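You operate a simulated robot arm through the tools that you are given. There is no shell and no other tool. Be economical: measure what you need, move in short steps, check, and stop when the job is done.

The job below is to be done with a simulated two-armed robot. You get a single attempt, and the scene is never put back.

## Task
Pick up the 50 former from the low shelf of the green table with one hand, pass it to the other hand and put it on the steel table.

It is judged by the outcome, as a careful person would: the job done as asked, and still so three seconds after it is handed in. It fails if anything else is knocked over, pushed out of place, dropped, spilled or broken.

## Robot
Two 7-joint arms with two-finger parallel grippers on one trunk, on a base that drives. Base frame: it is fixed to the floor where the robot stands at the start and does not move with it; the origin is under the middle of the robot, x ahead of it, y to its left, z up. Lengths are in mm, angles in degrees, forces in N, time in s.
The left shoulder is at the start at [20, 170, 1178], the right one opposite. Places, roughly: former [2000, -250, 500]; steel table (23x23 cm) [-880, -2420, 900]. Payload 3.8 kg a hand.
The tool frame of a hand sits at the grasp point between the pads (the TCP): z along the fingers, y along the line on which they close. The tips reach 30 mm beyond it. Largest opening 110 mm; finger width 20, thickness 10; the body of the gripper, 48 by 112 mm, starts 55 mm behind the TCP.
Orientation is told as [roll, pitch, yaw] about the base's x, y, z axes, in that order, counted from this pose: with the fingers straight down and closing along the base's y, the tool's x points along the base's -x, its y along +y and its z along -z.

## Interface
- The arms move only by the tool play_rows. It takes "left_commands", "right_commands" or both (then of equal length, played together; a hand with none holds still); each is a list of rows, each a list of 7 numbers: the turn, a rotation vector about the tool's x, y, z in degrees, then the shift along the tool's x, y, z in mm, then the finger opening in mm, from 0 to 110. In form: [[rx, ry, rz, tx, ty, tz, hand], ...]. A call has 1 to 10 rows; each row shifts and turns the commanded pose from where the row before left it, along the tool's axes as they then stand. Each row takes 0.2 s and may step no farther than 50 mm and 8.6 degrees from the row before; otherwise, or with a gripper value out of range, the whole call is refused. A pose out of reach is approached as far as the arm can. The call stops where the force on the tool passes 40 N (or 10 N more than at its start, if that is more) or the arm is blocked; 0.2 s more then pass. The fingers move at their own pace (about 72 mm/s each) and stop on an object; they squeeze with about 35 N. The grip force told is the motor's: it shows also when the fingers shut on nothing. Time passes only in rows, and 0.2 s behind the last, so rows that do not move let the fingers close. It gives the time, the measured TCP pose, the force on the tool (base axes), the opening and the grip force at its end, in the units of the frame above (readings bear some noise), with the torque about the TCP (base axes, N m) and any sound that the robot's microphone picked up.
- Cameras (640 x 400 px; columns grow to the right, rows downward): "scene" is now at [92.7, -19.5, 1311.8]; the picture's right is [-0.14, -0.99, 0.00], its down [-0.71, 0.10, -0.70] and it looks along [0.69, -0.10, -0.72] (base axes); focal length 254 px, centre (320, 200). "left" rides on the left gripper at [72, -17, -103] in its tool frame; the picture's right is [0.23, 0.97, 0.00], its down [-0.76, 0.18, -0.62] and it looks along [-0.61, 0.14, 0.78] (tool axes); focal length 222 px, centre (320, 200). "right" rides on the right gripper at [72, 17, -103] in its tool frame; the picture's right is [-0.23, 0.97, 0.00], its down [-0.76, -0.18, -0.62] and it looks along [-0.61, -0.14, 0.78] (tool axes); focal length 222 px, centre (320, 200). There is no depth. A picture from a camera that has moved, and an enlarged one, comes with that camera's place and axes in the base frame and with its lens. The place of the scene camera against the robot may be out by one fixed shift of up to 12 mm in any direction.
- capture(camera): a new picture of that camera. It takes no simulated time.
- raise_lower(by): slides the trunk up (or, below 0, down) by that many mm; the arms and the scene camera ride with it, the base frame stays. It gives what a move gives, with no picture.
- drive_base(legs): drives the robot by 1 to 6 legs, each [ahead, turn to the left] in mm and degrees, along the robot's own axes; the way and the turn of a leg run together, so that a leg with both is an arc; at most 1500 mm and 180 degrees a leg. The arms and the cameras ride along, it lands a little off, and it stops where it bumps. It gives what a move gives.
- aim_head(pan, tilt): turns the head with the scene camera to pan (to the left, within 80 degrees either way) and tilt (down, from -29 to 69), counted from straight ahead of the robot. It gives what a move gives.
- zoom(camera, box): a new picture of the part [left, top, right, bottom] of that camera's present view, enlarged. It takes no simulated time.
- sign_off(): hands the job in; it is judged then, once.

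Go step by step. Nothing tells you exact positions but the pictures and the camera data: compare them with the known pose of the tool, close in by small moves and look again before you grip or let go. The budget is 120 turns and 88 pictures, counting those below and the enlarged ones. Unless the task says otherwise, let go and move clear before handing in, and close with one line.

The tools are called after "Request:" as a command line: name --argument value ..., lists and objects as JSON in quotes. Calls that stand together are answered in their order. play_rows: Moves the arms, as the interface text tells. Its arguments: {"type":"object","properties":{"left_commands":{"type":"array"},"right_commands":{"type":"array"}},"required":[]} The other tools are called the same way: raise_lower (by) slides the trunk up or down; drive_base (legs) drives the base; aim_head (pan, tilt) turns the head that bears the scene camera; capture (camera) takes a picture; zoom (camera, box) takes an enlarged picture of a part of a camera's view; sign_off () hands the job in.

At the start:

```text
clock: 0.0
left_position: [499.5, 132.4, 666.2]
left_ee_rot: [0.0, 0.0, 0.0]
left_force: [0.3, -0.5, 0.3]
left_wrist_torque: [0.03, -0.01, -0.01]
left_width: 110.0
left_finger_force: 0.1
right_position: [494.2, -309.8, 665.9]
right_ee_rot: [0.1, 0.0, -0.1]
right_force: [-0.1, -0.4, 0.0]
right_wrist_torque: [0.02, 0.01, 0.03]
right_width: 109.9
right_finger_force: 0.1
trunk travel left (down, up): [-275.0, 295.0]
robot x, y, heading: [0.5, -2.5, 0.2]
head pan, tilt: [-8.3, 45.9]
```

scene: 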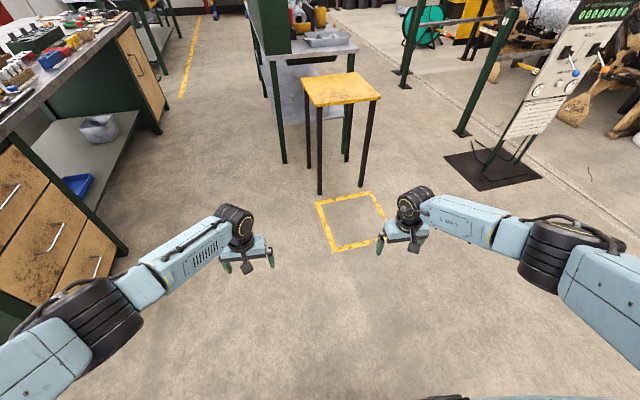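
right: 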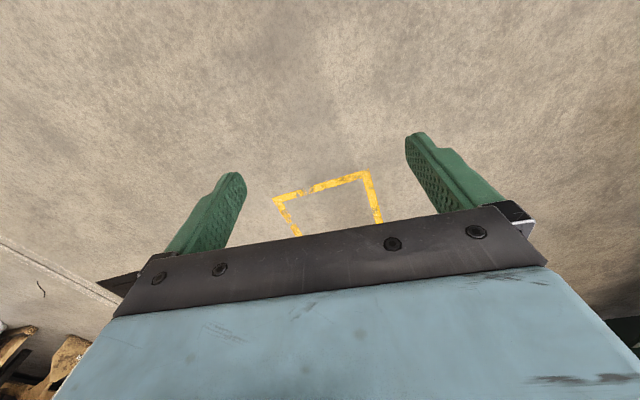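
left: 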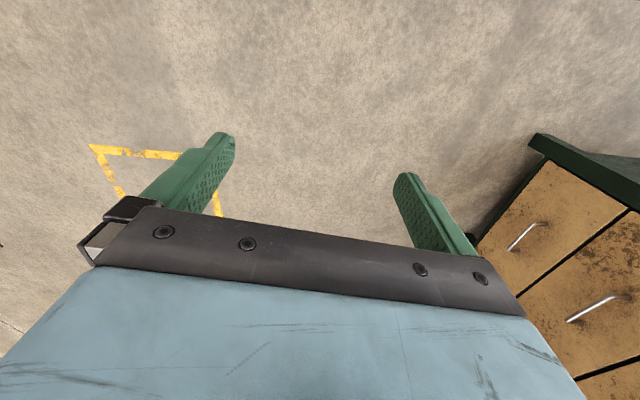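

I see a yellow stool in front with a green table behind it, which has a low grey shelf. I'll look more closely at the table.

Request:
aim_head --pan -8 --tilt 25

Request:
capture --camera "scene"

Request:
zoom --camera "scene" --box '[220, 80, 420, 205]'

```text
clock: 0.8
left_position: [499.0, 131.6, 667.4]
left_ee_rot: [0.1, -0.1, -0.1]
left_force: [-0.3, 0.1, 0.7]
left_wrist_torque: [0.01, -0.02, -0.01]
left_width: 110.2
left_finger_force: 0.0
right_position: [494.5, -311.8, 666.3]
right_ee_rot: [0.0, -0.1, 0.1]
right_force: [0.2, 0.5, 0.1]
right_wrist_torque: [-0.02, 0.0, -0.01]
right_width: 110.3
right_finger_force: 0.0
trunk travel left (down, up): [-275.0, 295.0]
robot x, y, heading: [-0.7, 1.8, -0.1]
head pan, tilt: [-8.0, 25.0]
```

```text
84 pictures are left
camera scene: at [104.2, -20.6, 1343.6], right [-0.14, -0.99, 0.0], down [-0.42, 0.06, -0.91], along [0.9, -0.13, -0.42], focal length 254 px, centre (320, 200)
```

scene: 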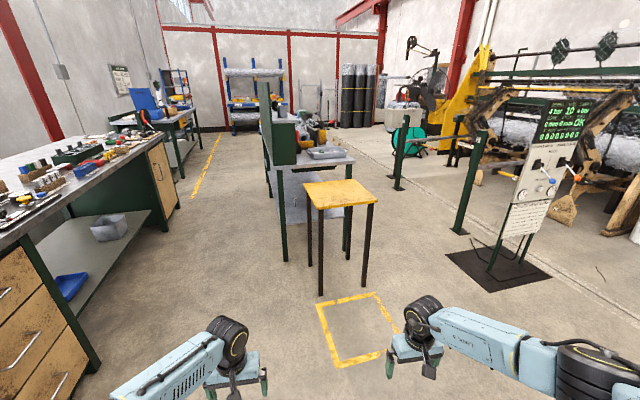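

```text
3.20 times, centred on (320, 142) of scene
camera zoom: at [104.2, -20.6, 1343.6], right [-0.14, -0.99, 0.0], down [-0.42, 0.06, -0.91], along [0.9, -0.13, -0.42], focal length 814 px, centre (320, 384)
```

zoom: 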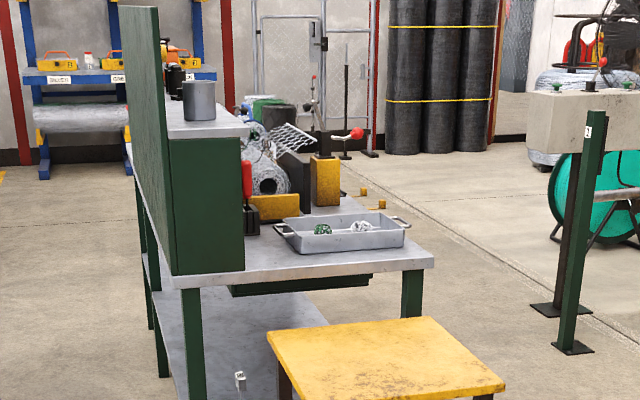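

I want to see the robot's own footprint and the area to the right of the stool before driving.

Request:
aim_head --pan -45 --tilt 35

Request:
capture --camera "scene"

Request:
aim_head --pan -80 --tilt 30

Request:
capture --camera "scene"

```text
clock: 1.9
left_position: [499.2, 131.6, 666.3]
left_ee_rot: [0.0, -0.1, 0.0]
left_force: [-0.3, -0.2, 0.3]
left_wrist_torque: [0.02, 0.03, -0.01]
left_width: 110.0
left_finger_force: 0.2
right_position: [494.9, -310.3, 666.8]
right_ee_rot: [0.0, 0.0, 0.0]
right_force: [0.7, -0.1, -0.3]
right_wrist_torque: [-0.03, 0.03, 0.02]
right_width: 110.0
right_finger_force: 0.1
trunk travel left (down, up): [-275.0, 295.0]
robot x, y, heading: [-1.6, 0.4, -0.1]
head pan, tilt: [-45.0, 35.0]
```

```text
82 pictures are left
camera scene: at [75.3, -70.0, 1327.9], right [-0.71, -0.71, 0.0], down [-0.41, 0.41, -0.82], along [0.58, -0.58, -0.57], focal length 254 px, centre (320, 200)
```

scene: 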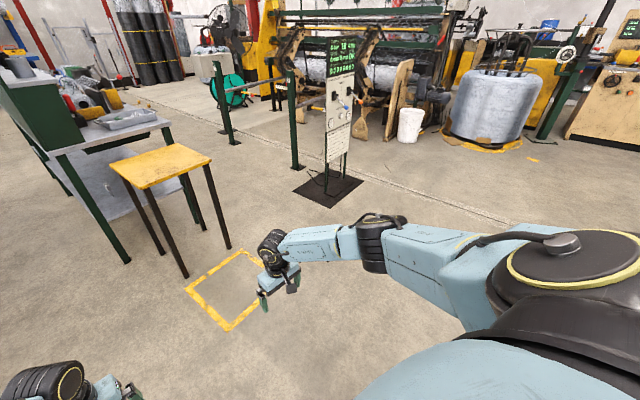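

```text
clock: 2.9
left_position: [498.6, 131.8, 665.7]
left_ee_rot: [0.0, 0.0, -0.1]
left_force: [0.0, 0.0, -0.4]
left_wrist_torque: [-0.02, 0.02, -0.01]
left_width: 110.0
left_finger_force: 0.0
right_position: [495.1, -310.3, 667.0]
right_ee_rot: [0.0, 0.0, 0.0]
right_force: [0.0, -0.6, -0.3]
right_wrist_torque: [0.02, 0.03, -0.03]
right_width: 109.8
right_finger_force: 0.1
trunk travel left (down, up): [-275.0, 295.0]
robot x, y, heading: [-1.0, 3.3, 0.2]
head pan, tilt: [-80.0, 30.0]
```

```text
81 pictures are left
camera scene: at [28.8, -96.9, 1335.7], right [-0.98, -0.17, 0.0], down [-0.09, 0.49, -0.87], along [0.15, -0.85, -0.5], focal length 254 px, centre (320, 200)
```

scene: 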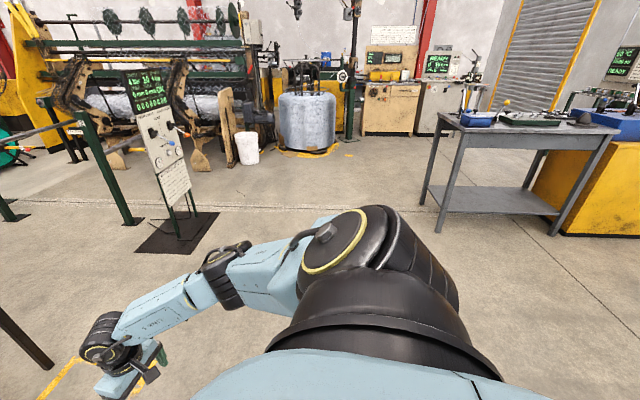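

The lane between the stool (edge y about -550) and the black mat (y about -1350) looks wide enough for the robot. I'll tuck the hands back a bit and drive through it at y of about -980.

Request:
play_rows --left_commands '[[0, 0, 0, 50, 0, 0, 110], [0, 0, 0, 50, 0, 0, 110], [0, 0, 0, 50, 0, 0, 110]]' --right_commands '[[0, 0, 0, 50, 0, 0, 110], [0, 0, 0, 50, 0, 0, 110], [0, 0, 0, 50, 0, 0, 110]]'

Request:
drive_base --legs '[[0, -44], [1400, 0], [0, 44]]'

Request:
aim_head --pan 20 --tilt 35

Request:
capture --camera "scene"

```text
clock: 3.7
left_position: [347.6, 131.4, 669.0]
left_ee_rot: [0.0, -0.1, 0.1]
left_force: [-0.3, -0.5, -0.4]
left_wrist_torque: [-0.02, -0.03, -0.01]
left_width: 109.8
left_finger_force: 0.1
right_position: [343.2, -309.5, 667.1]
right_ee_rot: [0.0, -0.2, -0.1]
right_force: [-1.2, -0.2, -0.2]
right_wrist_torque: [0.0, 0.0, -0.01]
right_width: 109.8
right_finger_force: 0.1
trunk travel left (down, up): [-275.0, 295.0]
robot x, y, heading: [0.5, -2.1, -0.1]
head pan, tilt: [-80.0, 30.0]
```

```text
clock: 14.7
left_position: [1348.9, -827.3, 667.7]
left_ee_rot: [0.0, 0.0, 0.6]
left_force: [-0.4, -0.3, 0.1]
left_wrist_torque: [-0.02, 0.0, 0.01]
left_width: 110.0
left_finger_force: 0.1
right_position: [1350.2, -1268.9, 667.0]
right_ee_rot: [0.0, 0.1, 0.6]
right_force: [-0.2, -0.4, -0.8]
right_wrist_torque: [-0.04, 0.0, 0.04]
right_width: 109.9
right_finger_force: 0.0
trunk travel left (down, up): [-275.0, 295.0]
robot x, y, heading: [1003.8, -961.1, 0.5]
head pan, tilt: [-80.0, 30.0]
```

```text
clock: 16.4
left_position: [1348.2, -827.2, 666.7]
left_ee_rot: [-0.1, 0.0, 0.6]
left_force: [-0.5, 0.6, -0.4]
left_wrist_torque: [0.0, 0.03, 0.02]
left_width: 109.9
left_finger_force: 0.1
right_position: [1349.6, -1268.2, 667.5]
right_ee_rot: [0.0, 0.0, 0.6]
right_force: [0.1, 0.2, 0.3]
right_wrist_torque: [0.01, -0.02, 0.02]
right_width: 110.0
right_finger_force: 0.0
trunk travel left (down, up): [-275.0, 295.0]
robot x, y, heading: [1002.1, -962.2, 0.7]
head pan, tilt: [20.0, 35.0]
```

```text
80 pictures are left
camera scene: at [1096.8, -939.0, 1327.9], right [0.35, -0.94, 0.0], down [-0.54, -0.2, -0.82], along [0.77, 0.29, -0.57], focal length 254 px, centre (320, 200)
```

scene: 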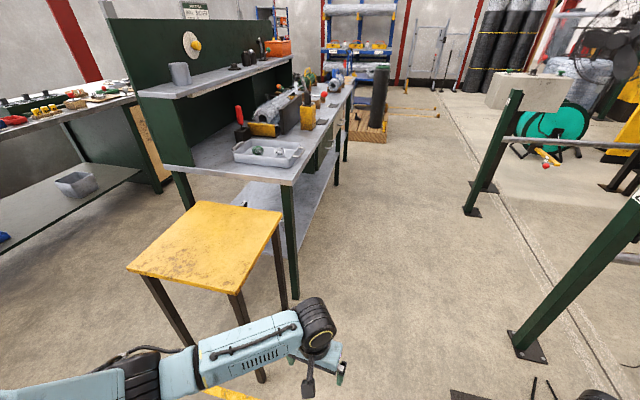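

The lane is clear and the table's right-hand side is open. I'll drive on to x of about 2000 and look under the table.

Request:
drive_base --legs '[[950, -5], [0, 35]]'

Request:
aim_head --pan 55 --tilt 45

Request:
capture --camera "scene"

```text
clock: 23.0
left_position: [2178.2, -699.6, 668.1]
left_ee_rot: [0.1, -0.1, 30.9]
left_force: [-0.5, -1.0, 0.3]
left_wrist_torque: [0.01, 0.01, -0.02]
left_width: 110.2
left_finger_force: 0.1
right_position: [2400.0, -1080.3, 666.9]
right_ee_rot: [0.1, 0.0, 30.8]
right_force: [0.9, 0.4, -0.4]
right_wrist_torque: [0.01, 0.02, -0.02]
right_width: 110.0
right_finger_force: 0.0
trunk travel left (down, up): [-275.0, 295.0]
robot x, y, heading: [1947.8, -989.3, 30.7]
head pan, tilt: [20.0, 35.0]
```

```text
clock: 24.0
left_position: [2177.8, -700.6, 667.4]
left_ee_rot: [0.0, 0.0, 30.8]
left_force: [0.0, 0.4, 0.6]
left_wrist_torque: [-0.01, -0.03, 0.02]
left_width: 110.1
left_finger_force: 0.1
right_position: [2400.9, -1080.4, 667.1]
right_ee_rot: [0.0, 0.0, 30.8]
right_force: [0.4, 0.6, 0.3]
right_wrist_torque: [0.02, -0.03, -0.02]
right_width: 110.0
right_finger_force: 0.1
trunk travel left (down, up): [-275.0, 295.0]
robot x, y, heading: [1945.3, -989.4, 30.9]
head pan, tilt: [55.0, 45.0]
```

```text
79 pictures are left
camera scene: at [1961.4, -906.6, 1313.1], right [1.0, -0.08, 0.0], down [-0.05, -0.7, -0.71], along [0.05, 0.71, -0.71], focal length 254 px, centre (320, 200)
```

scene: 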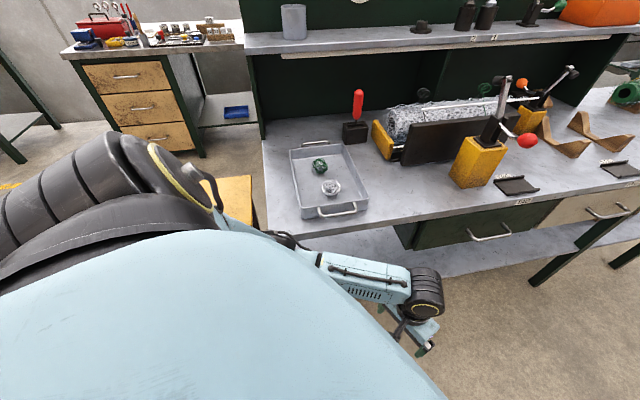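

The former is hidden under the tabletop from here. I'll swing around to stand further right at x of about 2240, facing the table, and lower the trunk so the head can look under.

Request:
drive_base --legs '[[0, -61], [330, 0], [0, 120]]'

Request:
raise_lower --by -270

Request:
aim_head --pan 15 --tilt 30

Request:
capture --camera "scene"

```text
clock: 28.7
left_position: [2556.5, -1183.5, 669.1]
left_ee_rot: [-1.3, -0.9, -31.1]
left_force: [0.0, 0.6, -1.3]
left_wrist_torque: [-0.02, 0.0, -0.04]
left_width: 109.8
left_finger_force: 0.1
right_position: [2299.8, -1563.5, 669.4]
right_ee_rot: [-2.8, 1.3, -32.0]
right_force: [0.3, -0.1, 0.5]
right_wrist_torque: [-0.01, -0.01, -0.03]
right_width: 110.0
right_finger_force: 0.0
trunk travel left (down, up): [-275.0, 295.0]
robot x, y, heading: [2191.7, -1123.6, -32.1]
head pan, tilt: [55.0, 45.0]
stopped in leg 2: the robot was blocked; the commanded pose is now the measured one
```

```text
clock: 31.4
left_position: [2541.5, -1176.5, 394.7]
left_ee_rot: [-2.7, -0.3, -31.1]
left_force: [0.7, 0.1, 0.6]
left_wrist_torque: [0.0, 0.0, 0.02]
left_width: 110.0
left_finger_force: 0.0
right_position: [2297.2, -1553.5, 409.1]
right_ee_rot: [-3.4, 1.0, -31.5]
right_force: [0.2, 0.4, 0.4]
right_wrist_torque: [-0.02, 0.01, -0.01]
right_width: 110.1
right_finger_force: 0.1
trunk travel left (down, up): [-5.0, 565.0]
robot x, y, heading: [2186.7, -1092.1, -31.6]
head pan, tilt: [55.0, 45.0]
```

```text
clock: 32.5
left_position: [2541.1, -1176.8, 394.0]
left_ee_rot: [-2.8, -0.3, -31.0]
left_force: [0.5, -0.6, -0.3]
left_wrist_torque: [0.0, 0.0, 0.0]
left_width: 110.3
left_finger_force: 0.0
right_position: [2299.2, -1552.4, 408.0]
right_ee_rot: [-3.5, 0.8, -31.4]
right_force: [-0.8, 0.2, -0.9]
right_wrist_torque: [0.0, 0.04, -0.02]
right_width: 110.2
right_finger_force: 0.0
trunk travel left (down, up): [-5.0, 565.0]
robot x, y, heading: [2186.9, -1085.1, -31.5]
head pan, tilt: [15.0, 30.0]
```

```text
78 pictures are left
camera scene: at [2305.1, -1091.3, 1064.2], right [-0.28, -0.96, 0.05], down [-0.5, 0.11, -0.86], along [0.82, -0.27, -0.51], focal length 254 px, centre (320, 200)
```

scene: 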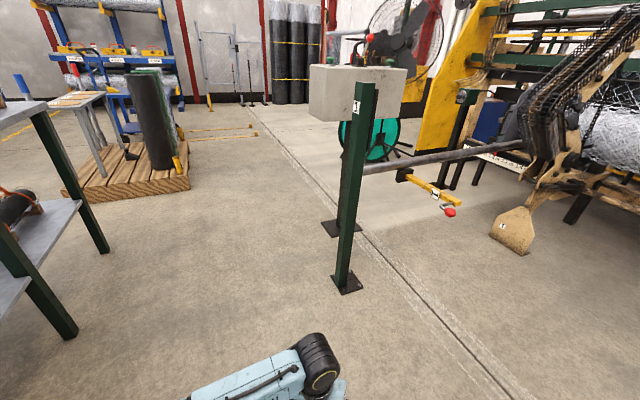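

The base was blocked in leg 2, likely with the right arm against a post. I'll look to the right to see the contact.

Request:
aim_head --pan -60 --tilt 35

Request:
capture --camera "scene"

```text
clock: 34.0
left_position: [2541.5, -1176.7, 394.5]
left_ee_rot: [-2.7, -0.2, -31.0]
left_force: [0.3, -0.2, 0.4]
left_wrist_torque: [-0.01, 0.0, 0.0]
left_width: 109.9
left_finger_force: 0.0
right_position: [2298.3, -1550.5, 406.7]
right_ee_rot: [-3.0, 1.0, -31.3]
right_force: [0.2, 0.8, -0.4]
right_wrist_torque: [-0.02, 0.0, 0.01]
right_width: 110.1
right_finger_force: 0.1
trunk travel left (down, up): [-5.0, 565.0]
robot x, y, heading: [2183.1, -1084.8, -31.5]
head pan, tilt: [-60.0, 35.0]
```

```text
77 pictures are left
camera scene: at [2215.5, -1154.2, 1061.0], right [-1.0, 0.03, 0.02], down [0.0, 0.54, -0.84], along [-0.03, -0.84, -0.54], focal length 254 px, centre (320, 200)
```

scene: 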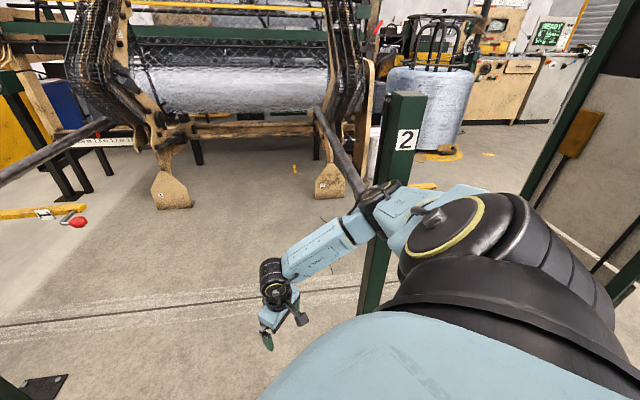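

The right elbow is against post 2. I'll zoom in to see how they touch.

Request:
zoom --camera "scene" --box '[260, 80, 500, 320]'

Request:
capture --camera "right"

```text
1.67 times, centred on (380, 200) of scene
camera zoom: at [2215.5, -1154.2, 1061.0], right [-1.0, 0.03, 0.02], down [0.0, 0.54, -0.84], along [-0.03, -0.84, -0.54], focal length 424 px, centre (220, 200)
```

zoom: 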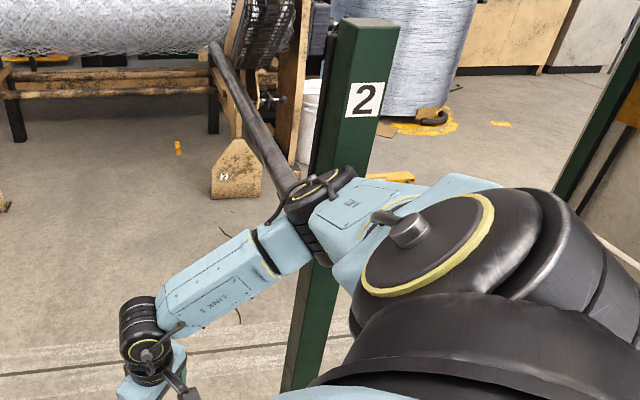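

```text
75 pictures are left
camera right: at [2249.4, -1493.7, 511.1], right [0.7, 0.71, -0.06], down [0.59, -0.52, 0.62], along [0.41, -0.47, -0.78], focal length 222 px, centre (320, 200)
```

right: 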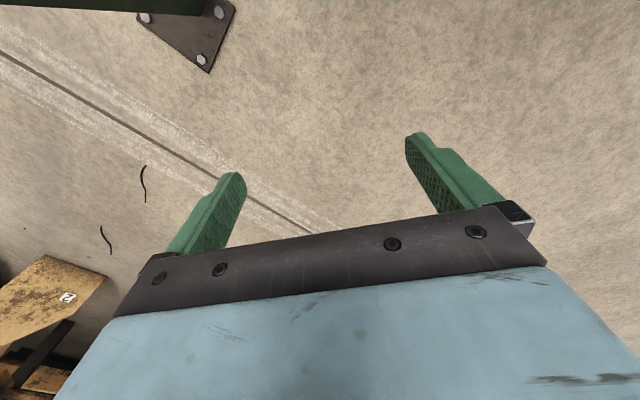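

The elbow presses lightly on the bolted post. I'll back off, raise the trunk so the left elbow clears the tabletop, then turn to face the table.

Request:
drive_base --legs '[[-60, 0]]'

Request:
raise_lower --by 480

Request:
drive_base --legs '[[0, 40], [80, 0]]'

Request:
capture --camera "scene"

```text
clock: 35.0
left_position: [2537.2, -1174.9, 394.1]
left_ee_rot: [-2.7, -0.3, -31.0]
left_force: [0.3, -0.1, 0.1]
left_wrist_torque: [0.04, 0.0, 0.0]
left_width: 110.2
left_finger_force: 0.0
right_position: [2298.1, -1547.0, 406.0]
right_ee_rot: [-3.0, 1.0, -31.2]
right_force: [0.1, 0.2, -0.3]
right_wrist_torque: [0.02, -0.02, 0.0]
right_width: 109.9
right_finger_force: 0.0
trunk travel left (down, up): [-5.0, 565.0]
robot x, y, heading: [2183.4, -1084.2, -31.4]
head pan, tilt: [-60.0, 35.0]
```

```text
refused: 480 is not a number from -400 to 400
```

```text
clock: 37.9
left_position: [2591.9, -928.7, 397.3]
left_ee_rot: [0.0, -0.1, 8.9]
left_force: [-0.5, -0.3, 0.1]
left_wrist_torque: [-0.02, 0.02, -0.03]
left_width: 110.0
left_finger_force: 0.0
right_position: [2647.6, -1368.0, 390.3]
right_ee_rot: [-0.3, 1.0, 8.8]
right_force: [-0.1, 0.7, 0.2]
right_wrist_torque: [-0.01, -0.02, -0.01]
right_width: 110.2
right_finger_force: 0.1
trunk travel left (down, up): [-5.0, 565.0]
robot x, y, heading: [2261.5, -1072.7, 8.0]
head pan, tilt: [-60.0, 35.0]
```

```text
74 pictures are left
camera scene: at [2328.5, -1148.5, 1057.9], right [-0.78, -0.62, 0.0], down [-0.36, 0.45, -0.82], along [0.51, -0.64, -0.57], focal length 254 px, centre (320, 200)
```

scene: 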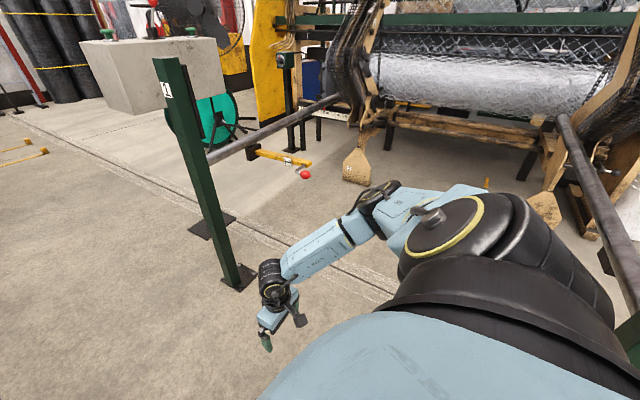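

Free of the post, and nothing looks moved. Now I'll raise the trunk, turn to face the table, and look.

Request:
raise_lower --by 400

Request:
drive_base --legs '[[0, 82]]'

Request:
aim_head --pan 10 --tilt 45

Request:
capture --camera "scene"

```text
clock: 41.7
left_position: [2593.4, -927.5, 797.6]
left_ee_rot: [0.1, -0.2, 8.9]
left_force: [0.0, -0.5, 0.2]
left_wrist_torque: [0.0, -0.05, -0.02]
left_width: 110.1
left_finger_force: 0.1
right_position: [2647.2, -1367.7, 789.7]
right_ee_rot: [-0.3, 1.1, 8.8]
right_force: [1.0, 0.0, -0.8]
right_wrist_torque: [0.01, 0.01, 0.02]
right_width: 109.8
right_finger_force: 0.1
trunk travel left (down, up): [-405.0, 165.0]
robot x, y, heading: [2258.6, -1076.0, 8.4]
head pan, tilt: [-60.0, 35.0]
```

```text
clock: 45.6
left_position: [2161.4, -726.0, 799.0]
left_ee_rot: [0.1, -0.2, 90.8]
left_force: [0.7, 0.3, 0.4]
left_wrist_torque: [-0.02, 0.0, 0.01]
left_width: 110.2
left_finger_force: 0.1
right_position: [2604.7, -733.3, 790.0]
right_ee_rot: [-0.2, 1.0, 90.7]
right_force: [-0.7, -0.5, 0.8]
right_wrist_torque: [-0.03, 0.0, 0.02]
right_width: 110.2
right_finger_force: 0.1
trunk travel left (down, up): [-405.0, 165.0]
robot x, y, heading: [2260.3, -1072.7, 90.4]
head pan, tilt: [-60.0, 35.0]
```

```text
clock: 47.0
left_position: [2163.4, -725.2, 798.2]
left_ee_rot: [0.1, -0.1, 90.8]
left_force: [0.7, 0.3, -0.6]
left_wrist_torque: [0.0, -0.01, -0.02]
left_width: 110.0
left_finger_force: 0.1
right_position: [2605.5, -733.6, 790.0]
right_ee_rot: [-0.3, 1.1, 90.7]
right_force: [0.9, -0.2, 0.5]
right_wrist_torque: [0.02, 0.03, -0.01]
right_width: 109.9
right_finger_force: 0.1
trunk travel left (down, up): [-405.0, 165.0]
robot x, y, heading: [2259.1, -1075.1, 90.2]
head pan, tilt: [10.0, 45.0]
```

```text
73 pictures are left
camera scene: at [2238.5, -981.5, 1443.1], right [0.98, 0.18, 0.0], down [0.13, -0.7, -0.71], along [-0.13, 0.7, -0.71], focal length 254 px, centre (320, 200)
```

scene: 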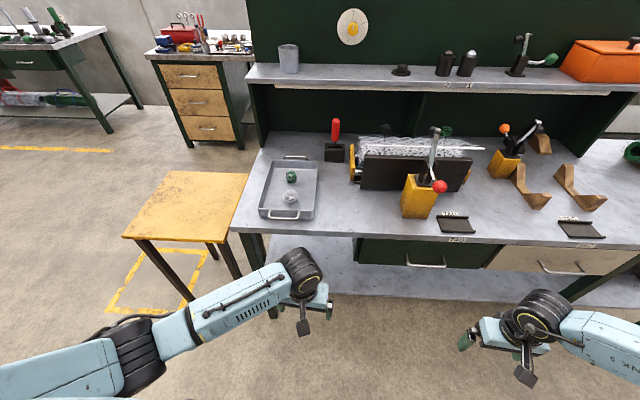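

Facing the table squarely. Next I'll lower the trunk and look under the tabletop.

Request:
raise_lower --by -400

Request:
aim_head --pan 20 --tilt 35

Request:
capture --camera "scene"

```text
clock: 50.9
left_position: [2162.1, -725.8, 398.3]
left_ee_rot: [0.1, -0.2, 90.8]
left_force: [-0.9, 0.5, -0.3]
left_wrist_torque: [-0.01, -0.03, -0.02]
left_width: 110.0
left_finger_force: 0.0
right_position: [2604.9, -733.8, 390.5]
right_ee_rot: [-0.3, 1.1, 90.6]
right_force: [0.5, -0.5, -0.4]
right_wrist_torque: [-0.01, -0.03, 0.01]
right_width: 109.9
right_finger_force: 0.2
trunk travel left (down, up): [-5.0, 565.0]
robot x, y, heading: [2260.6, -1075.3, 90.1]
head pan, tilt: [10.0, 45.0]
```

```text
clock: 51.6
left_position: [2162.2, -724.6, 398.1]
left_ee_rot: [0.2, -0.2, 90.7]
left_force: [0.7, 0.6, 0.6]
left_wrist_torque: [-0.01, 0.01, -0.02]
left_width: 110.1
left_finger_force: 0.1
right_position: [2605.2, -733.7, 388.8]
right_ee_rot: [-0.2, 1.1, 90.6]
right_force: [-0.5, 0.4, 0.0]
right_wrist_torque: [-0.04, 0.01, 0.0]
right_width: 110.1
right_finger_force: 0.0
trunk travel left (down, up): [-5.0, 565.0]
robot x, y, heading: [2260.0, -1070.9, 90.4]
head pan, tilt: [20.0, 35.0]
```

```text
72 pictures are left
camera scene: at [2222.5, -979.0, 1057.8], right [0.94, 0.35, 0.0], down [0.2, -0.54, -0.82], along [-0.28, 0.77, -0.57], focal length 254 px, centre (320, 200)
```

scene: 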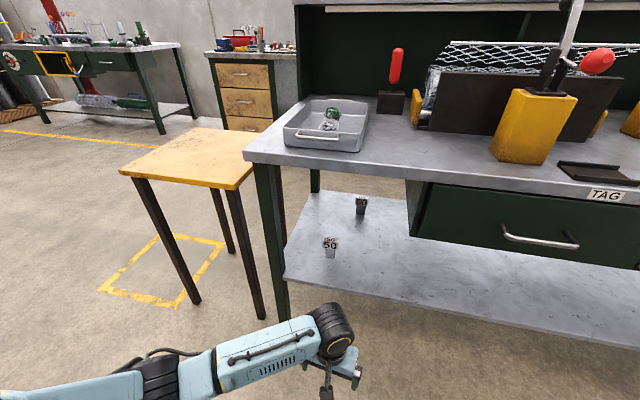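

Request:
zoom --camera "scene" --box '[280, 180, 400, 270]'

Request:
capture --camera "left"

```text
4.44 times, centred on (340, 225) of scene
camera zoom: at [2222.5, -979.0, 1057.8], right [0.94, 0.35, 0.0], down [0.2, -0.54, -0.82], along [-0.28, 0.77, -0.57], focal length 1131 px, centre (231, 89)
```

zoom: 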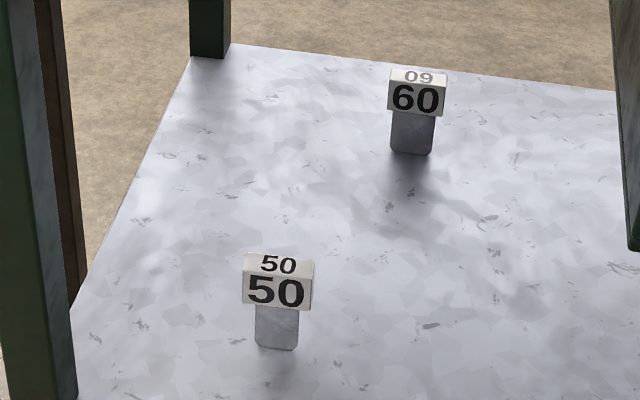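

```text
70 pictures are left
camera left: at [2181.3, -798.8, 500.4], right [-0.97, -0.24, 0.0], down [-0.19, 0.76, 0.63], along [-0.15, 0.61, -0.78], focal length 222 px, centre (320, 200)
```

left: 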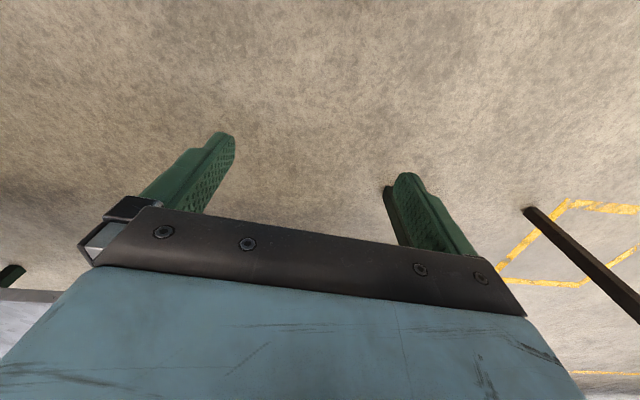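

I see two formers on the low shelf: the 50 near the front left and the 60 behind it. To fix the shelf height I'll take a second view from a different trunk height.

Request:
raise_lower --by 150

Request:
zoom --camera "scene" --box '[260, 170, 420, 290]'

```text
clock: 53.3
left_position: [2162.0, -725.1, 547.4]
left_ee_rot: [0.1, -0.3, 90.8]
left_force: [0.6, 0.4, -0.1]
left_wrist_torque: [-0.01, 0.02, 0.03]
left_width: 110.0
left_finger_force: 0.0
right_position: [2605.5, -733.2, 539.6]
right_ee_rot: [-0.3, 1.2, 90.6]
right_force: [-0.1, -0.2, -1.4]
right_wrist_torque: [-0.03, -0.05, 0.02]
right_width: 110.1
right_finger_force: 0.1
trunk travel left (down, up): [-155.0, 415.0]
robot x, y, heading: [2260.3, -1074.1, 90.2]
head pan, tilt: [20.0, 35.0]
```

```text
3.33 times, centred on (340, 230) of scene
camera zoom: at [2222.5, -978.9, 1207.8], right [0.94, 0.35, 0.0], down [0.2, -0.54, -0.82], along [-0.28, 0.77, -0.57], focal length 848 px, centre (253, 100)
```

zoom: 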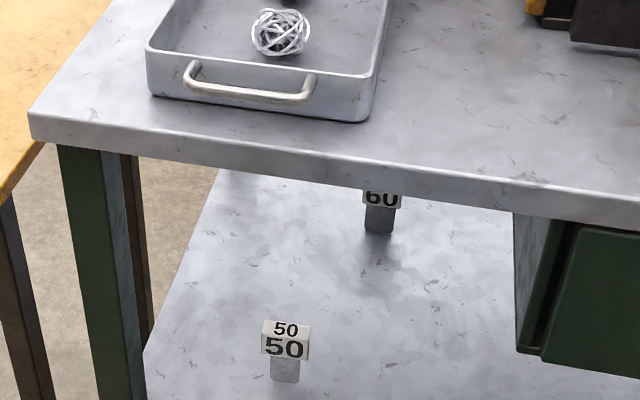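

Triangulating puts the tabletop at z≈800 with its edge at y≈-510, and the shelf at z≈360. The 50 former is at about (2043, -376) with its base at z≈361: a wider head (~57 mm) on a narrower stem. I'll pitch the left hand to about 30° below horizontal, ready to go in under the tabletop.

Request:
play_rows --left_commands '[[0, -8.57, 0, 0, 0, 0, 110], [0, -8.57, 0, 0, 0, 0, 110], [0, -8.57, 0, 0, 0, 0, 110], [0, -8.57, 0, 0, 0, 0, 110], [0, -8.57, 0, 0, 0, 0, 110], [0, -8.57, 0, 0, 0, 0, 110], [0, -8.57, 0, 0, 0, 0, 110], [0, 0, 0, 0, 0, 0, 110]]'

Request:
capture --camera "left"

Request:
capture --camera "scene"

```text
clock: 55.1
left_position: [2162.2, -727.0, 547.1]
left_ee_rot: [0.0, -60.1, 90.7]
left_force: [-0.9, -1.2, 0.7]
left_wrist_torque: [0.01, -0.02, 0.01]
left_width: 110.0
left_finger_force: 0.0
right_position: [2603.5, -733.3, 539.6]
right_ee_rot: [-0.3, 1.1, 90.8]
right_force: [0.3, -0.3, 0.9]
right_wrist_torque: [-0.05, 0.02, -0.01]
right_width: 110.3
right_finger_force: 0.0
trunk travel left (down, up): [-155.0, 415.0]
robot x, y, heading: [2261.2, -1073.3, 90.2]
head pan, tilt: [20.0, 35.0]
```

```text
68 pictures are left
camera left: at [2182.0, -852.2, 535.7], right [-0.97, -0.13, -0.2], down [-0.17, -0.16, 0.97], along [-0.15, 0.98, 0.14], focal length 222 px, centre (320, 200)
```

left: 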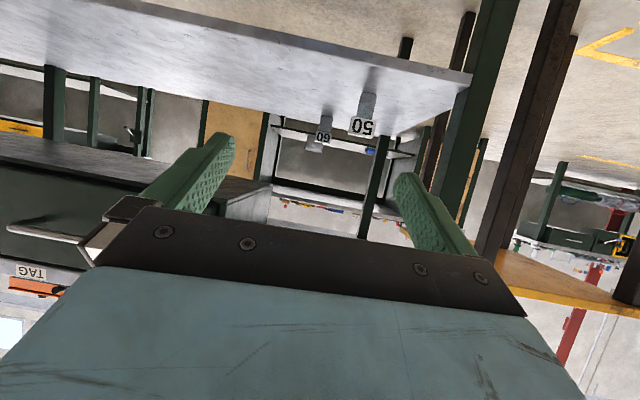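

```text
67 pictures are left
camera scene: at [2222.5, -979.0, 1207.9], right [0.94, 0.35, 0.0], down [0.2, -0.54, -0.82], along [-0.28, 0.77, -0.57], focal length 254 px, centre (320, 200)
```

scene: 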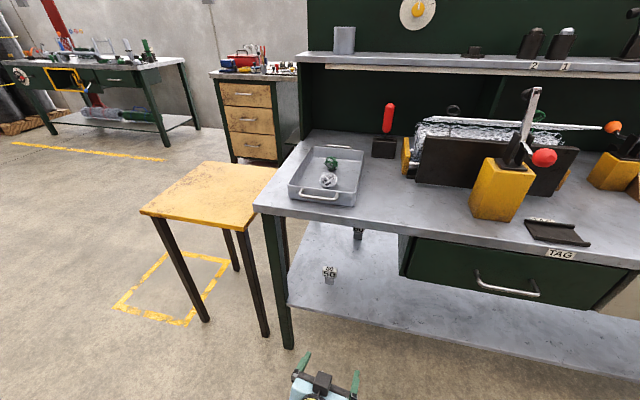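

The left camera's ray agrees: base near (2044, -360, 361). I'll zoom in for shape and yaw.

Request:
zoom --camera "left" --box '[300, 70, 420, 160]'

```text
4.44 times, centred on (360, 115) of left
camera zoom: at [2182.0, -852.2, 535.7], right [-0.97, -0.13, -0.2], down [-0.17, -0.16, 0.97], along [-0.15, 0.98, 0.14], focal length 987 px, centre (142, 578)
```

zoom: 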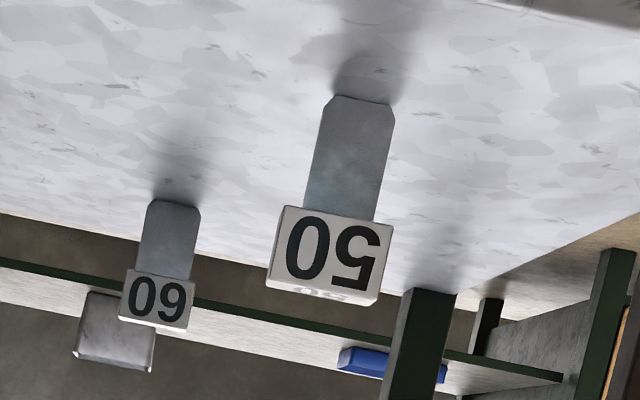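

The head is yawed about 15° and is roughly 55 mm wide, 35 mm high, with its centre near (2040, -352, 431). I'll yaw the hand to match and move to a pre-grasp 200 mm short on the approach line.

Request:
play_rows --left_commands '[[-6.25, 0, -3.6, 0, 0, 0, 110], [-6.25, 0, -3.6, 0, 0, 0, 110], [0, 0, 0, -19.5, 4, 37.4, 110], [0, 0, 0, -19.5, 4, 37.4, 110], [0, 0, 0, -19.5, 4, 37.4, 110], [0, 0, 0, -19.5, 4, 37.4, 110], [0, 0, 0, -19.5, 4, 37.4, 110], [0, 0, 0, 0, 0, 0, 110]]'

Request:
capture --camera "left"

Request:
capture --camera "scene"

```text
clock: 56.9
left_position: [2088.4, -528.6, 540.2]
left_ee_rot: [0.0, -60.2, 105.1]
left_force: [-0.2, -0.3, -0.6]
left_wrist_torque: [-0.04, -0.01, -0.02]
left_width: 110.0
left_finger_force: 0.1
right_position: [2605.8, -734.1, 540.6]
right_ee_rot: [-0.4, 1.1, 90.6]
right_force: [-0.3, 0.0, -0.3]
right_wrist_torque: [-0.02, 0.0, -0.04]
right_width: 109.9
right_finger_force: 0.0
trunk travel left (down, up): [-155.0, 415.0]
robot x, y, heading: [2260.8, -1076.4, 90.4]
head pan, tilt: [20.0, 35.0]
```

```text
65 pictures are left
camera left: at [2138.1, -645.3, 527.1], right [-0.91, -0.36, -0.2], down [-0.13, -0.2, 0.97], along [-0.39, 0.91, 0.14], focal length 222 px, centre (320, 200)
```

left: 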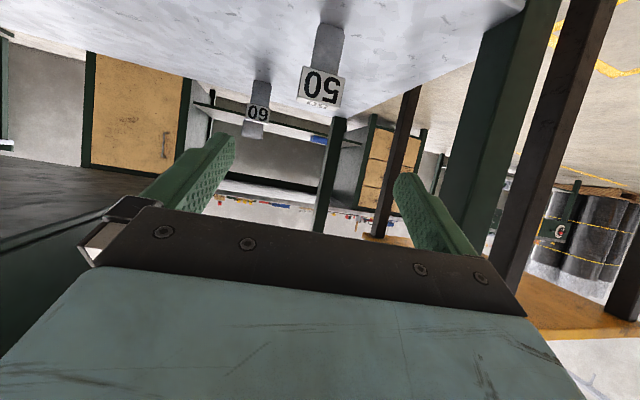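

```text
64 pictures are left
camera scene: at [2222.5, -978.9, 1207.9], right [0.94, 0.35, 0.0], down [0.2, -0.54, -0.82], along [-0.28, 0.77, -0.57], focal length 254 px, centre (320, 200)
```

scene: 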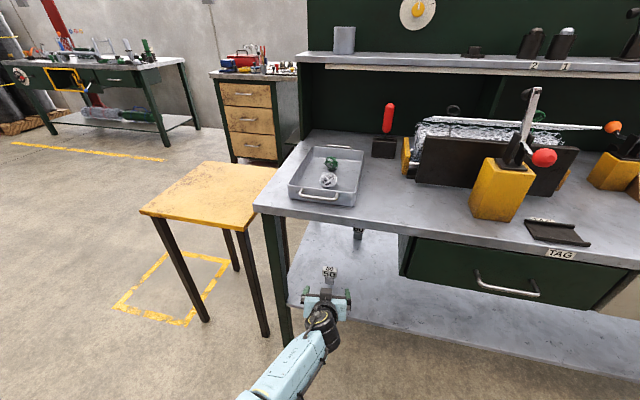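

Reach is fine. A zoom from here will refine the position and yaw.

Request:
zoom --camera "left" --box '[260, 10, 380, 120]'

Request:
zoom --camera "scene" --box '[280, 240, 380, 340]'

```text
3.64 times, centred on (320, 65) of left
camera zoom: at [2138.1, -645.3, 527.1], right [-0.91, -0.36, -0.2], down [-0.13, -0.2, 0.97], along [-0.39, 0.91, 0.14], focal length 808 px, centre (320, 691)
```

zoom: 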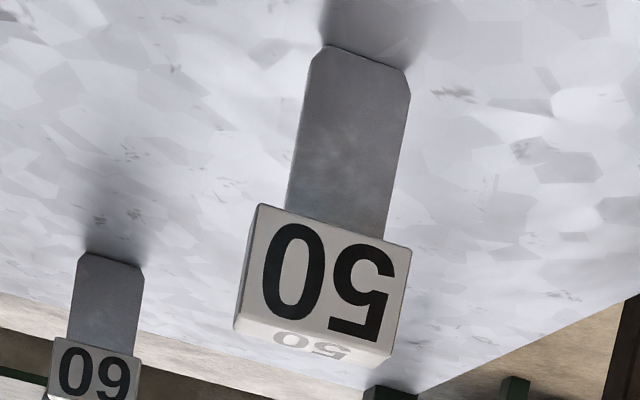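

```text
4.00 times, centred on (330, 290) of scene
camera zoom: at [2222.5, -978.9, 1207.9], right [0.94, 0.35, 0.0], down [0.2, -0.54, -0.82], along [-0.28, 0.77, -0.57], focal length 1018 px, centre (280, -160)
```

zoom: 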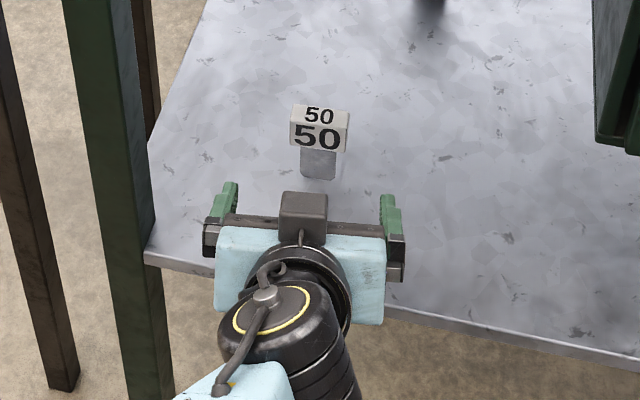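

Refined: the head's front centre is about (2049, -372), z 415–452, ~52 mm wide and yawed 14.5°, which matches the hand. I'll advance 130 mm and check.

Request:
play_rows --left_commands '[[0, 0, 0, 2, -1.2, 45, 110], [0, 0, 0, 2, -1.2, 45, 110], [0, 0, 0, 1.5, -1.1, 40, 90], [0, 0, 0, 0, 0, 0, 90]]'

Request:
capture --camera "left"

Request:
zoom --camera "scene" --box '[280, 230, 380, 330]'

```text
clock: 57.9
left_position: [2077.5, -484.9, 509.5]
left_ee_rot: [-0.1, -60.1, 105.1]
left_force: [-1.1, -0.4, -0.3]
left_wrist_torque: [0.0, -0.02, 0.01]
left_width: 90.0
left_finger_force: 0.1
left hand out of reach, approached as far as the arm can: row 2, 3
right_position: [2604.5, -732.9, 540.4]
right_ee_rot: [-0.3, 1.2, 90.7]
right_force: [-0.6, -0.5, -0.6]
right_wrist_torque: [-0.02, 0.03, 0.01]
right_width: 109.8
right_finger_force: 0.0
trunk travel left (down, up): [-155.0, 415.0]
robot x, y, heading: [2260.4, -1071.5, 90.3]
head pan, tilt: [20.0, 35.0]
```

```text
61 pictures are left
camera left: at [2127.9, -601.0, 498.3], right [-0.91, -0.36, -0.2], down [-0.13, -0.2, 0.97], along [-0.39, 0.91, 0.14], focal length 222 px, centre (320, 200)
```

left: 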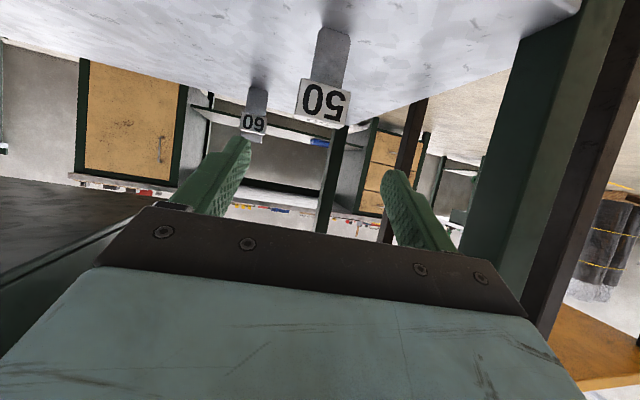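

```text
4.00 times, centred on (330, 280) of scene
camera zoom: at [2222.5, -978.9, 1207.9], right [0.94, 0.35, 0.0], down [0.2, -0.54, -0.82], along [-0.28, 0.77, -0.57], focal length 1018 px, centre (280, -120)
```

zoom: 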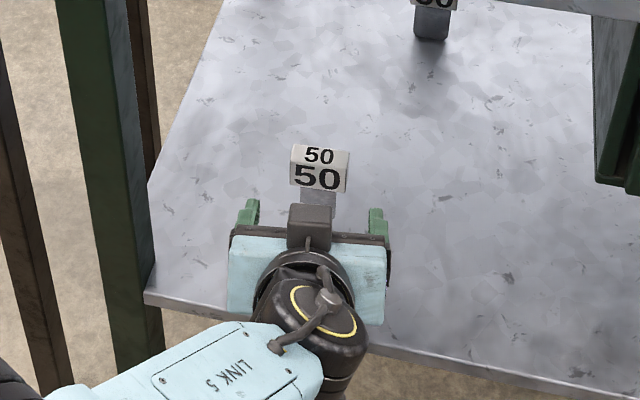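

The arm ran short of reach. I'll retract, lower the trunk 60 mm and drive in 80 mm, so the arm can finish with slack.

Request:
play_rows --left_commands '[[0, 0, 0, 0, 0, -45, 90], [0, 0, 0, 0, 0, 0, 90]]'

Request:
raise_lower --by -60

Request:
drive_base --legs '[[80, 0]]'

Request:
capture --camera "scene"

Request:
capture --camera "left"

```text
clock: 58.5
left_position: [2087.8, -521.8, 532.9]
left_ee_rot: [0.0, -60.1, 105.3]
left_force: [0.0, -0.3, -0.4]
left_wrist_torque: [-0.01, 0.01, -0.01]
left_width: 90.4
left_finger_force: 0.1
right_position: [2604.5, -734.3, 539.4]
right_ee_rot: [-0.3, 1.0, 90.7]
right_force: [-0.5, 0.2, -0.6]
right_wrist_torque: [0.04, 0.05, 0.01]
right_width: 110.2
right_finger_force: 0.1
trunk travel left (down, up): [-155.0, 415.0]
robot x, y, heading: [2262.3, -1074.2, 90.2]
head pan, tilt: [20.0, 35.0]
```

```text
clock: 59.5
left_position: [2089.2, -521.1, 472.6]
left_ee_rot: [0.1, -60.1, 105.1]
left_force: [-1.0, 0.0, -0.8]
left_wrist_torque: [0.0, 0.02, 0.01]
left_width: 90.0
left_finger_force: 0.0
right_position: [2604.5, -734.8, 478.9]
right_ee_rot: [-0.3, 1.1, 90.7]
right_force: [0.2, -0.5, 0.4]
right_wrist_torque: [0.0, -0.02, 0.01]
right_width: 109.8
right_finger_force: 0.0
trunk travel left (down, up): [-95.0, 475.0]
robot x, y, heading: [2260.0, -1073.7, 90.4]
head pan, tilt: [20.0, 35.0]
```

```text
clock: 60.6
left_position: [2088.9, -442.2, 473.3]
left_ee_rot: [0.1, -60.3, 105.0]
left_force: [-1.0, -0.4, -0.2]
left_wrist_torque: [-0.01, 0.03, 0.0]
left_width: 89.7
left_finger_force: 0.1
right_position: [2604.9, -655.2, 479.8]
right_ee_rot: [-0.4, 1.1, 90.6]
right_force: [0.3, -0.6, 0.0]
right_wrist_torque: [0.0, 0.0, -0.03]
right_width: 109.8
right_finger_force: 0.0
trunk travel left (down, up): [-95.0, 475.0]
robot x, y, heading: [2264.9, -995.1, 90.1]
head pan, tilt: [20.0, 35.0]
```

```text
59 pictures are left
camera scene: at [2222.2, -899.3, 1147.9], right [0.94, 0.35, 0.0], down [0.2, -0.54, -0.82], along [-0.28, 0.77, -0.57], focal length 254 px, centre (320, 200)
```

scene: 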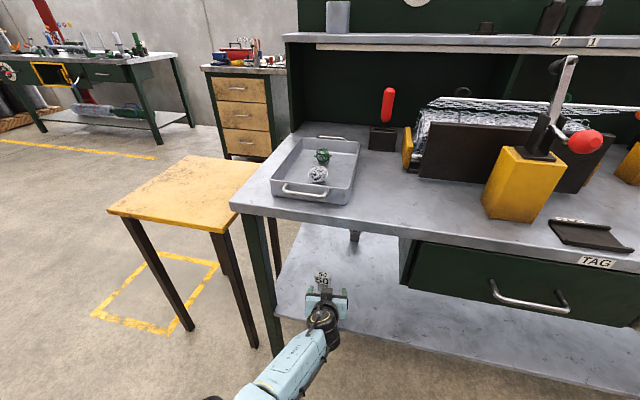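

```text
58 pictures are left
camera left: at [2138.3, -559.3, 460.9], right [-0.91, -0.36, -0.2], down [-0.13, -0.2, 0.97], along [-0.39, 0.91, 0.14], focal length 222 px, centre (320, 200)
```

left: 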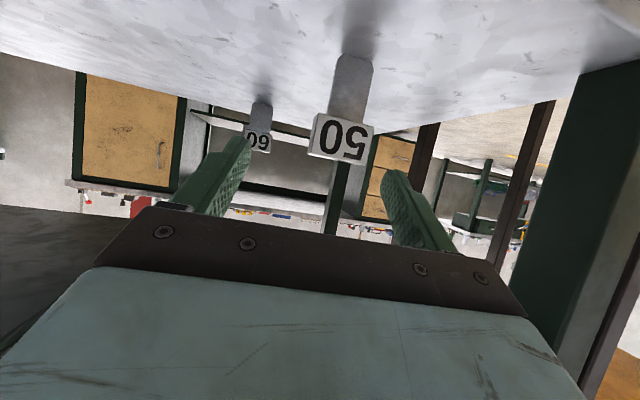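

The camera confirms the head at about (2051, -372, 432). I'll align laterally, advance 88 mm, and look before closing.

Request:
play_rows --left_commands '[[0, 0, 0, -11, 19, 0, 90], [0, 0, 0, 0, 0, 30, 90], [0, 0, 0, 0, 0, 30, 90], [0, 0, 0, 0, 0, 0, 90]]'

Request:
capture --camera "left"

Request:
zoom --camera "scene" --box '[270, 240, 370, 340]'

```text
clock: 61.6
left_position: [2048.7, -392.2, 454.9]
left_ee_rot: [0.1, -60.1, 105.0]
left_force: [0.8, -0.8, -0.1]
left_wrist_torque: [0.0, -0.01, -0.02]
left_width: 90.0
left_finger_force: 0.0
left hand out of reach, approached as far as the arm can: row 3
right_position: [2606.5, -654.0, 480.3]
right_ee_rot: [-0.3, 1.0, 90.7]
right_force: [0.2, 0.6, 0.1]
right_wrist_torque: [0.01, -0.02, 0.05]
right_width: 109.8
right_finger_force: 0.0
trunk travel left (down, up): [-95.0, 475.0]
robot x, y, heading: [2258.4, -995.1, 90.3]
head pan, tilt: [20.0, 35.0]
```

```text
57 pictures are left
camera left: at [2099.6, -509.2, 443.6], right [-0.91, -0.36, -0.2], down [-0.13, -0.2, 0.97], along [-0.39, 0.91, 0.14], focal length 222 px, centre (320, 200)
```

left: 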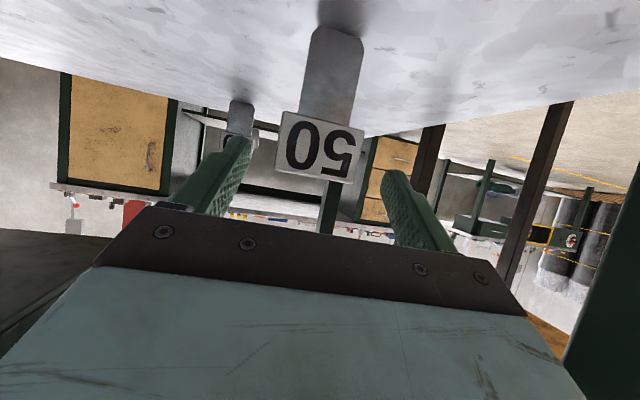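

```text
4.00 times, centred on (320, 290) of scene
camera zoom: at [2222.2, -899.3, 1147.9], right [0.94, 0.35, 0.0], down [0.2, -0.54, -0.82], along [-0.28, 0.77, -0.57], focal length 1018 px, centre (320, -160)
```

zoom: 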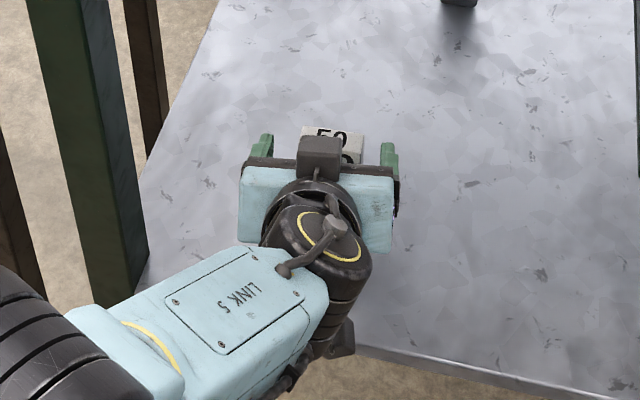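

The hand is aligned but just short of reach. I'll lower 14 mm and drive forward 25 mm to put the pads on the head.

Request:
raise_lower --by -14

Request:
drive_base --legs '[[25, 0]]'

Request:
capture --camera "left"

```text
clock: 62.2
left_position: [2048.9, -392.2, 441.7]
left_ee_rot: [0.2, -60.2, 105.1]
left_force: [0.2, 0.9, 0.9]
left_wrist_torque: [-0.01, 0.02, 0.0]
left_width: 89.8
left_finger_force: 0.0
right_position: [2604.9, -656.0, 466.5]
right_ee_rot: [-0.3, 1.2, 90.7]
right_force: [-0.1, -0.4, 0.5]
right_wrist_torque: [-0.03, -0.01, 0.01]
right_width: 110.0
right_finger_force: 0.1
trunk travel left (down, up): [-81.0, 489.0]
robot x, y, heading: [2259.3, -997.2, 90.4]
head pan, tilt: [20.0, 35.0]
```

```text
clock: 63.0
left_position: [2050.8, -366.4, 442.0]
left_ee_rot: [0.1, -60.1, 105.2]
left_force: [-0.4, 0.3, 0.0]
left_wrist_torque: [0.0, 0.0, -0.03]
left_width: 90.0
left_finger_force: 0.2
right_position: [2604.6, -629.5, 465.7]
right_ee_rot: [-0.2, 1.2, 90.6]
right_force: [0.3, 0.2, 0.2]
right_wrist_torque: [0.01, 0.02, 0.01]
right_width: 109.9
right_finger_force: 0.1
trunk travel left (down, up): [-81.0, 489.0]
robot x, y, heading: [2258.5, -970.0, 90.4]
head pan, tilt: [20.0, 35.0]
```

```text
55 pictures are left
camera left: at [2100.0, -484.3, 429.5], right [-0.91, -0.36, -0.2], down [-0.13, -0.2, 0.97], along [-0.39, 0.91, 0.14], focal length 222 px, centre (320, 200)
```

left: 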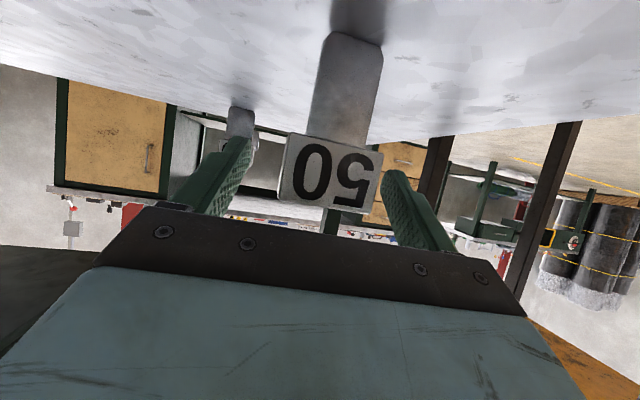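

The head sits between the pads, with only a ~4 mm lateral offset. I'll shift that much and close.

Request:
play_rows --left_commands '[[0, 0, 0, 0, 3.5, 0, 90], [0, 0, 0, 0, 0, 0, 70], [0, 0, 0, 0, 0, 0, 40], [0, 0, 0, 0, 0, 0, 30], [0, 0, 0, 0, 0, 0, 30], [0, 0, 0, 0, 0, 0, 30]]'

Request:
capture --camera "left"

```text
clock: 64.4
left_position: [2047.3, -367.3, 442.0]
left_ee_rot: [0.1, -60.0, 105.1]
left_force: [0.7, 1.3, 0.5]
left_wrist_torque: [0.04, -0.12, 0.01]
left_width: 53.7
left_finger_force: 34.8
right_position: [2606.2, -630.7, 466.5]
right_ee_rot: [-0.3, 1.1, 90.6]
right_force: [0.1, -0.8, 0.2]
right_wrist_torque: [-0.02, 0.0, 0.01]
right_width: 109.7
right_finger_force: 0.1
trunk travel left (down, up): [-81.0, 489.0]
robot x, y, heading: [2262.7, -968.0, 90.1]
head pan, tilt: [20.0, 35.0]
```

```text
54 pictures are left
camera left: at [2096.4, -485.2, 429.5], right [-0.91, -0.36, -0.2], down [-0.13, -0.2, 0.97], along [-0.39, 0.91, 0.14], focal length 222 px, centre (320, 200)
```

left: 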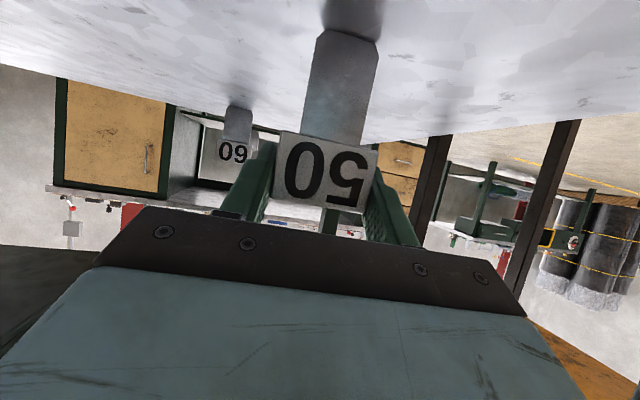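

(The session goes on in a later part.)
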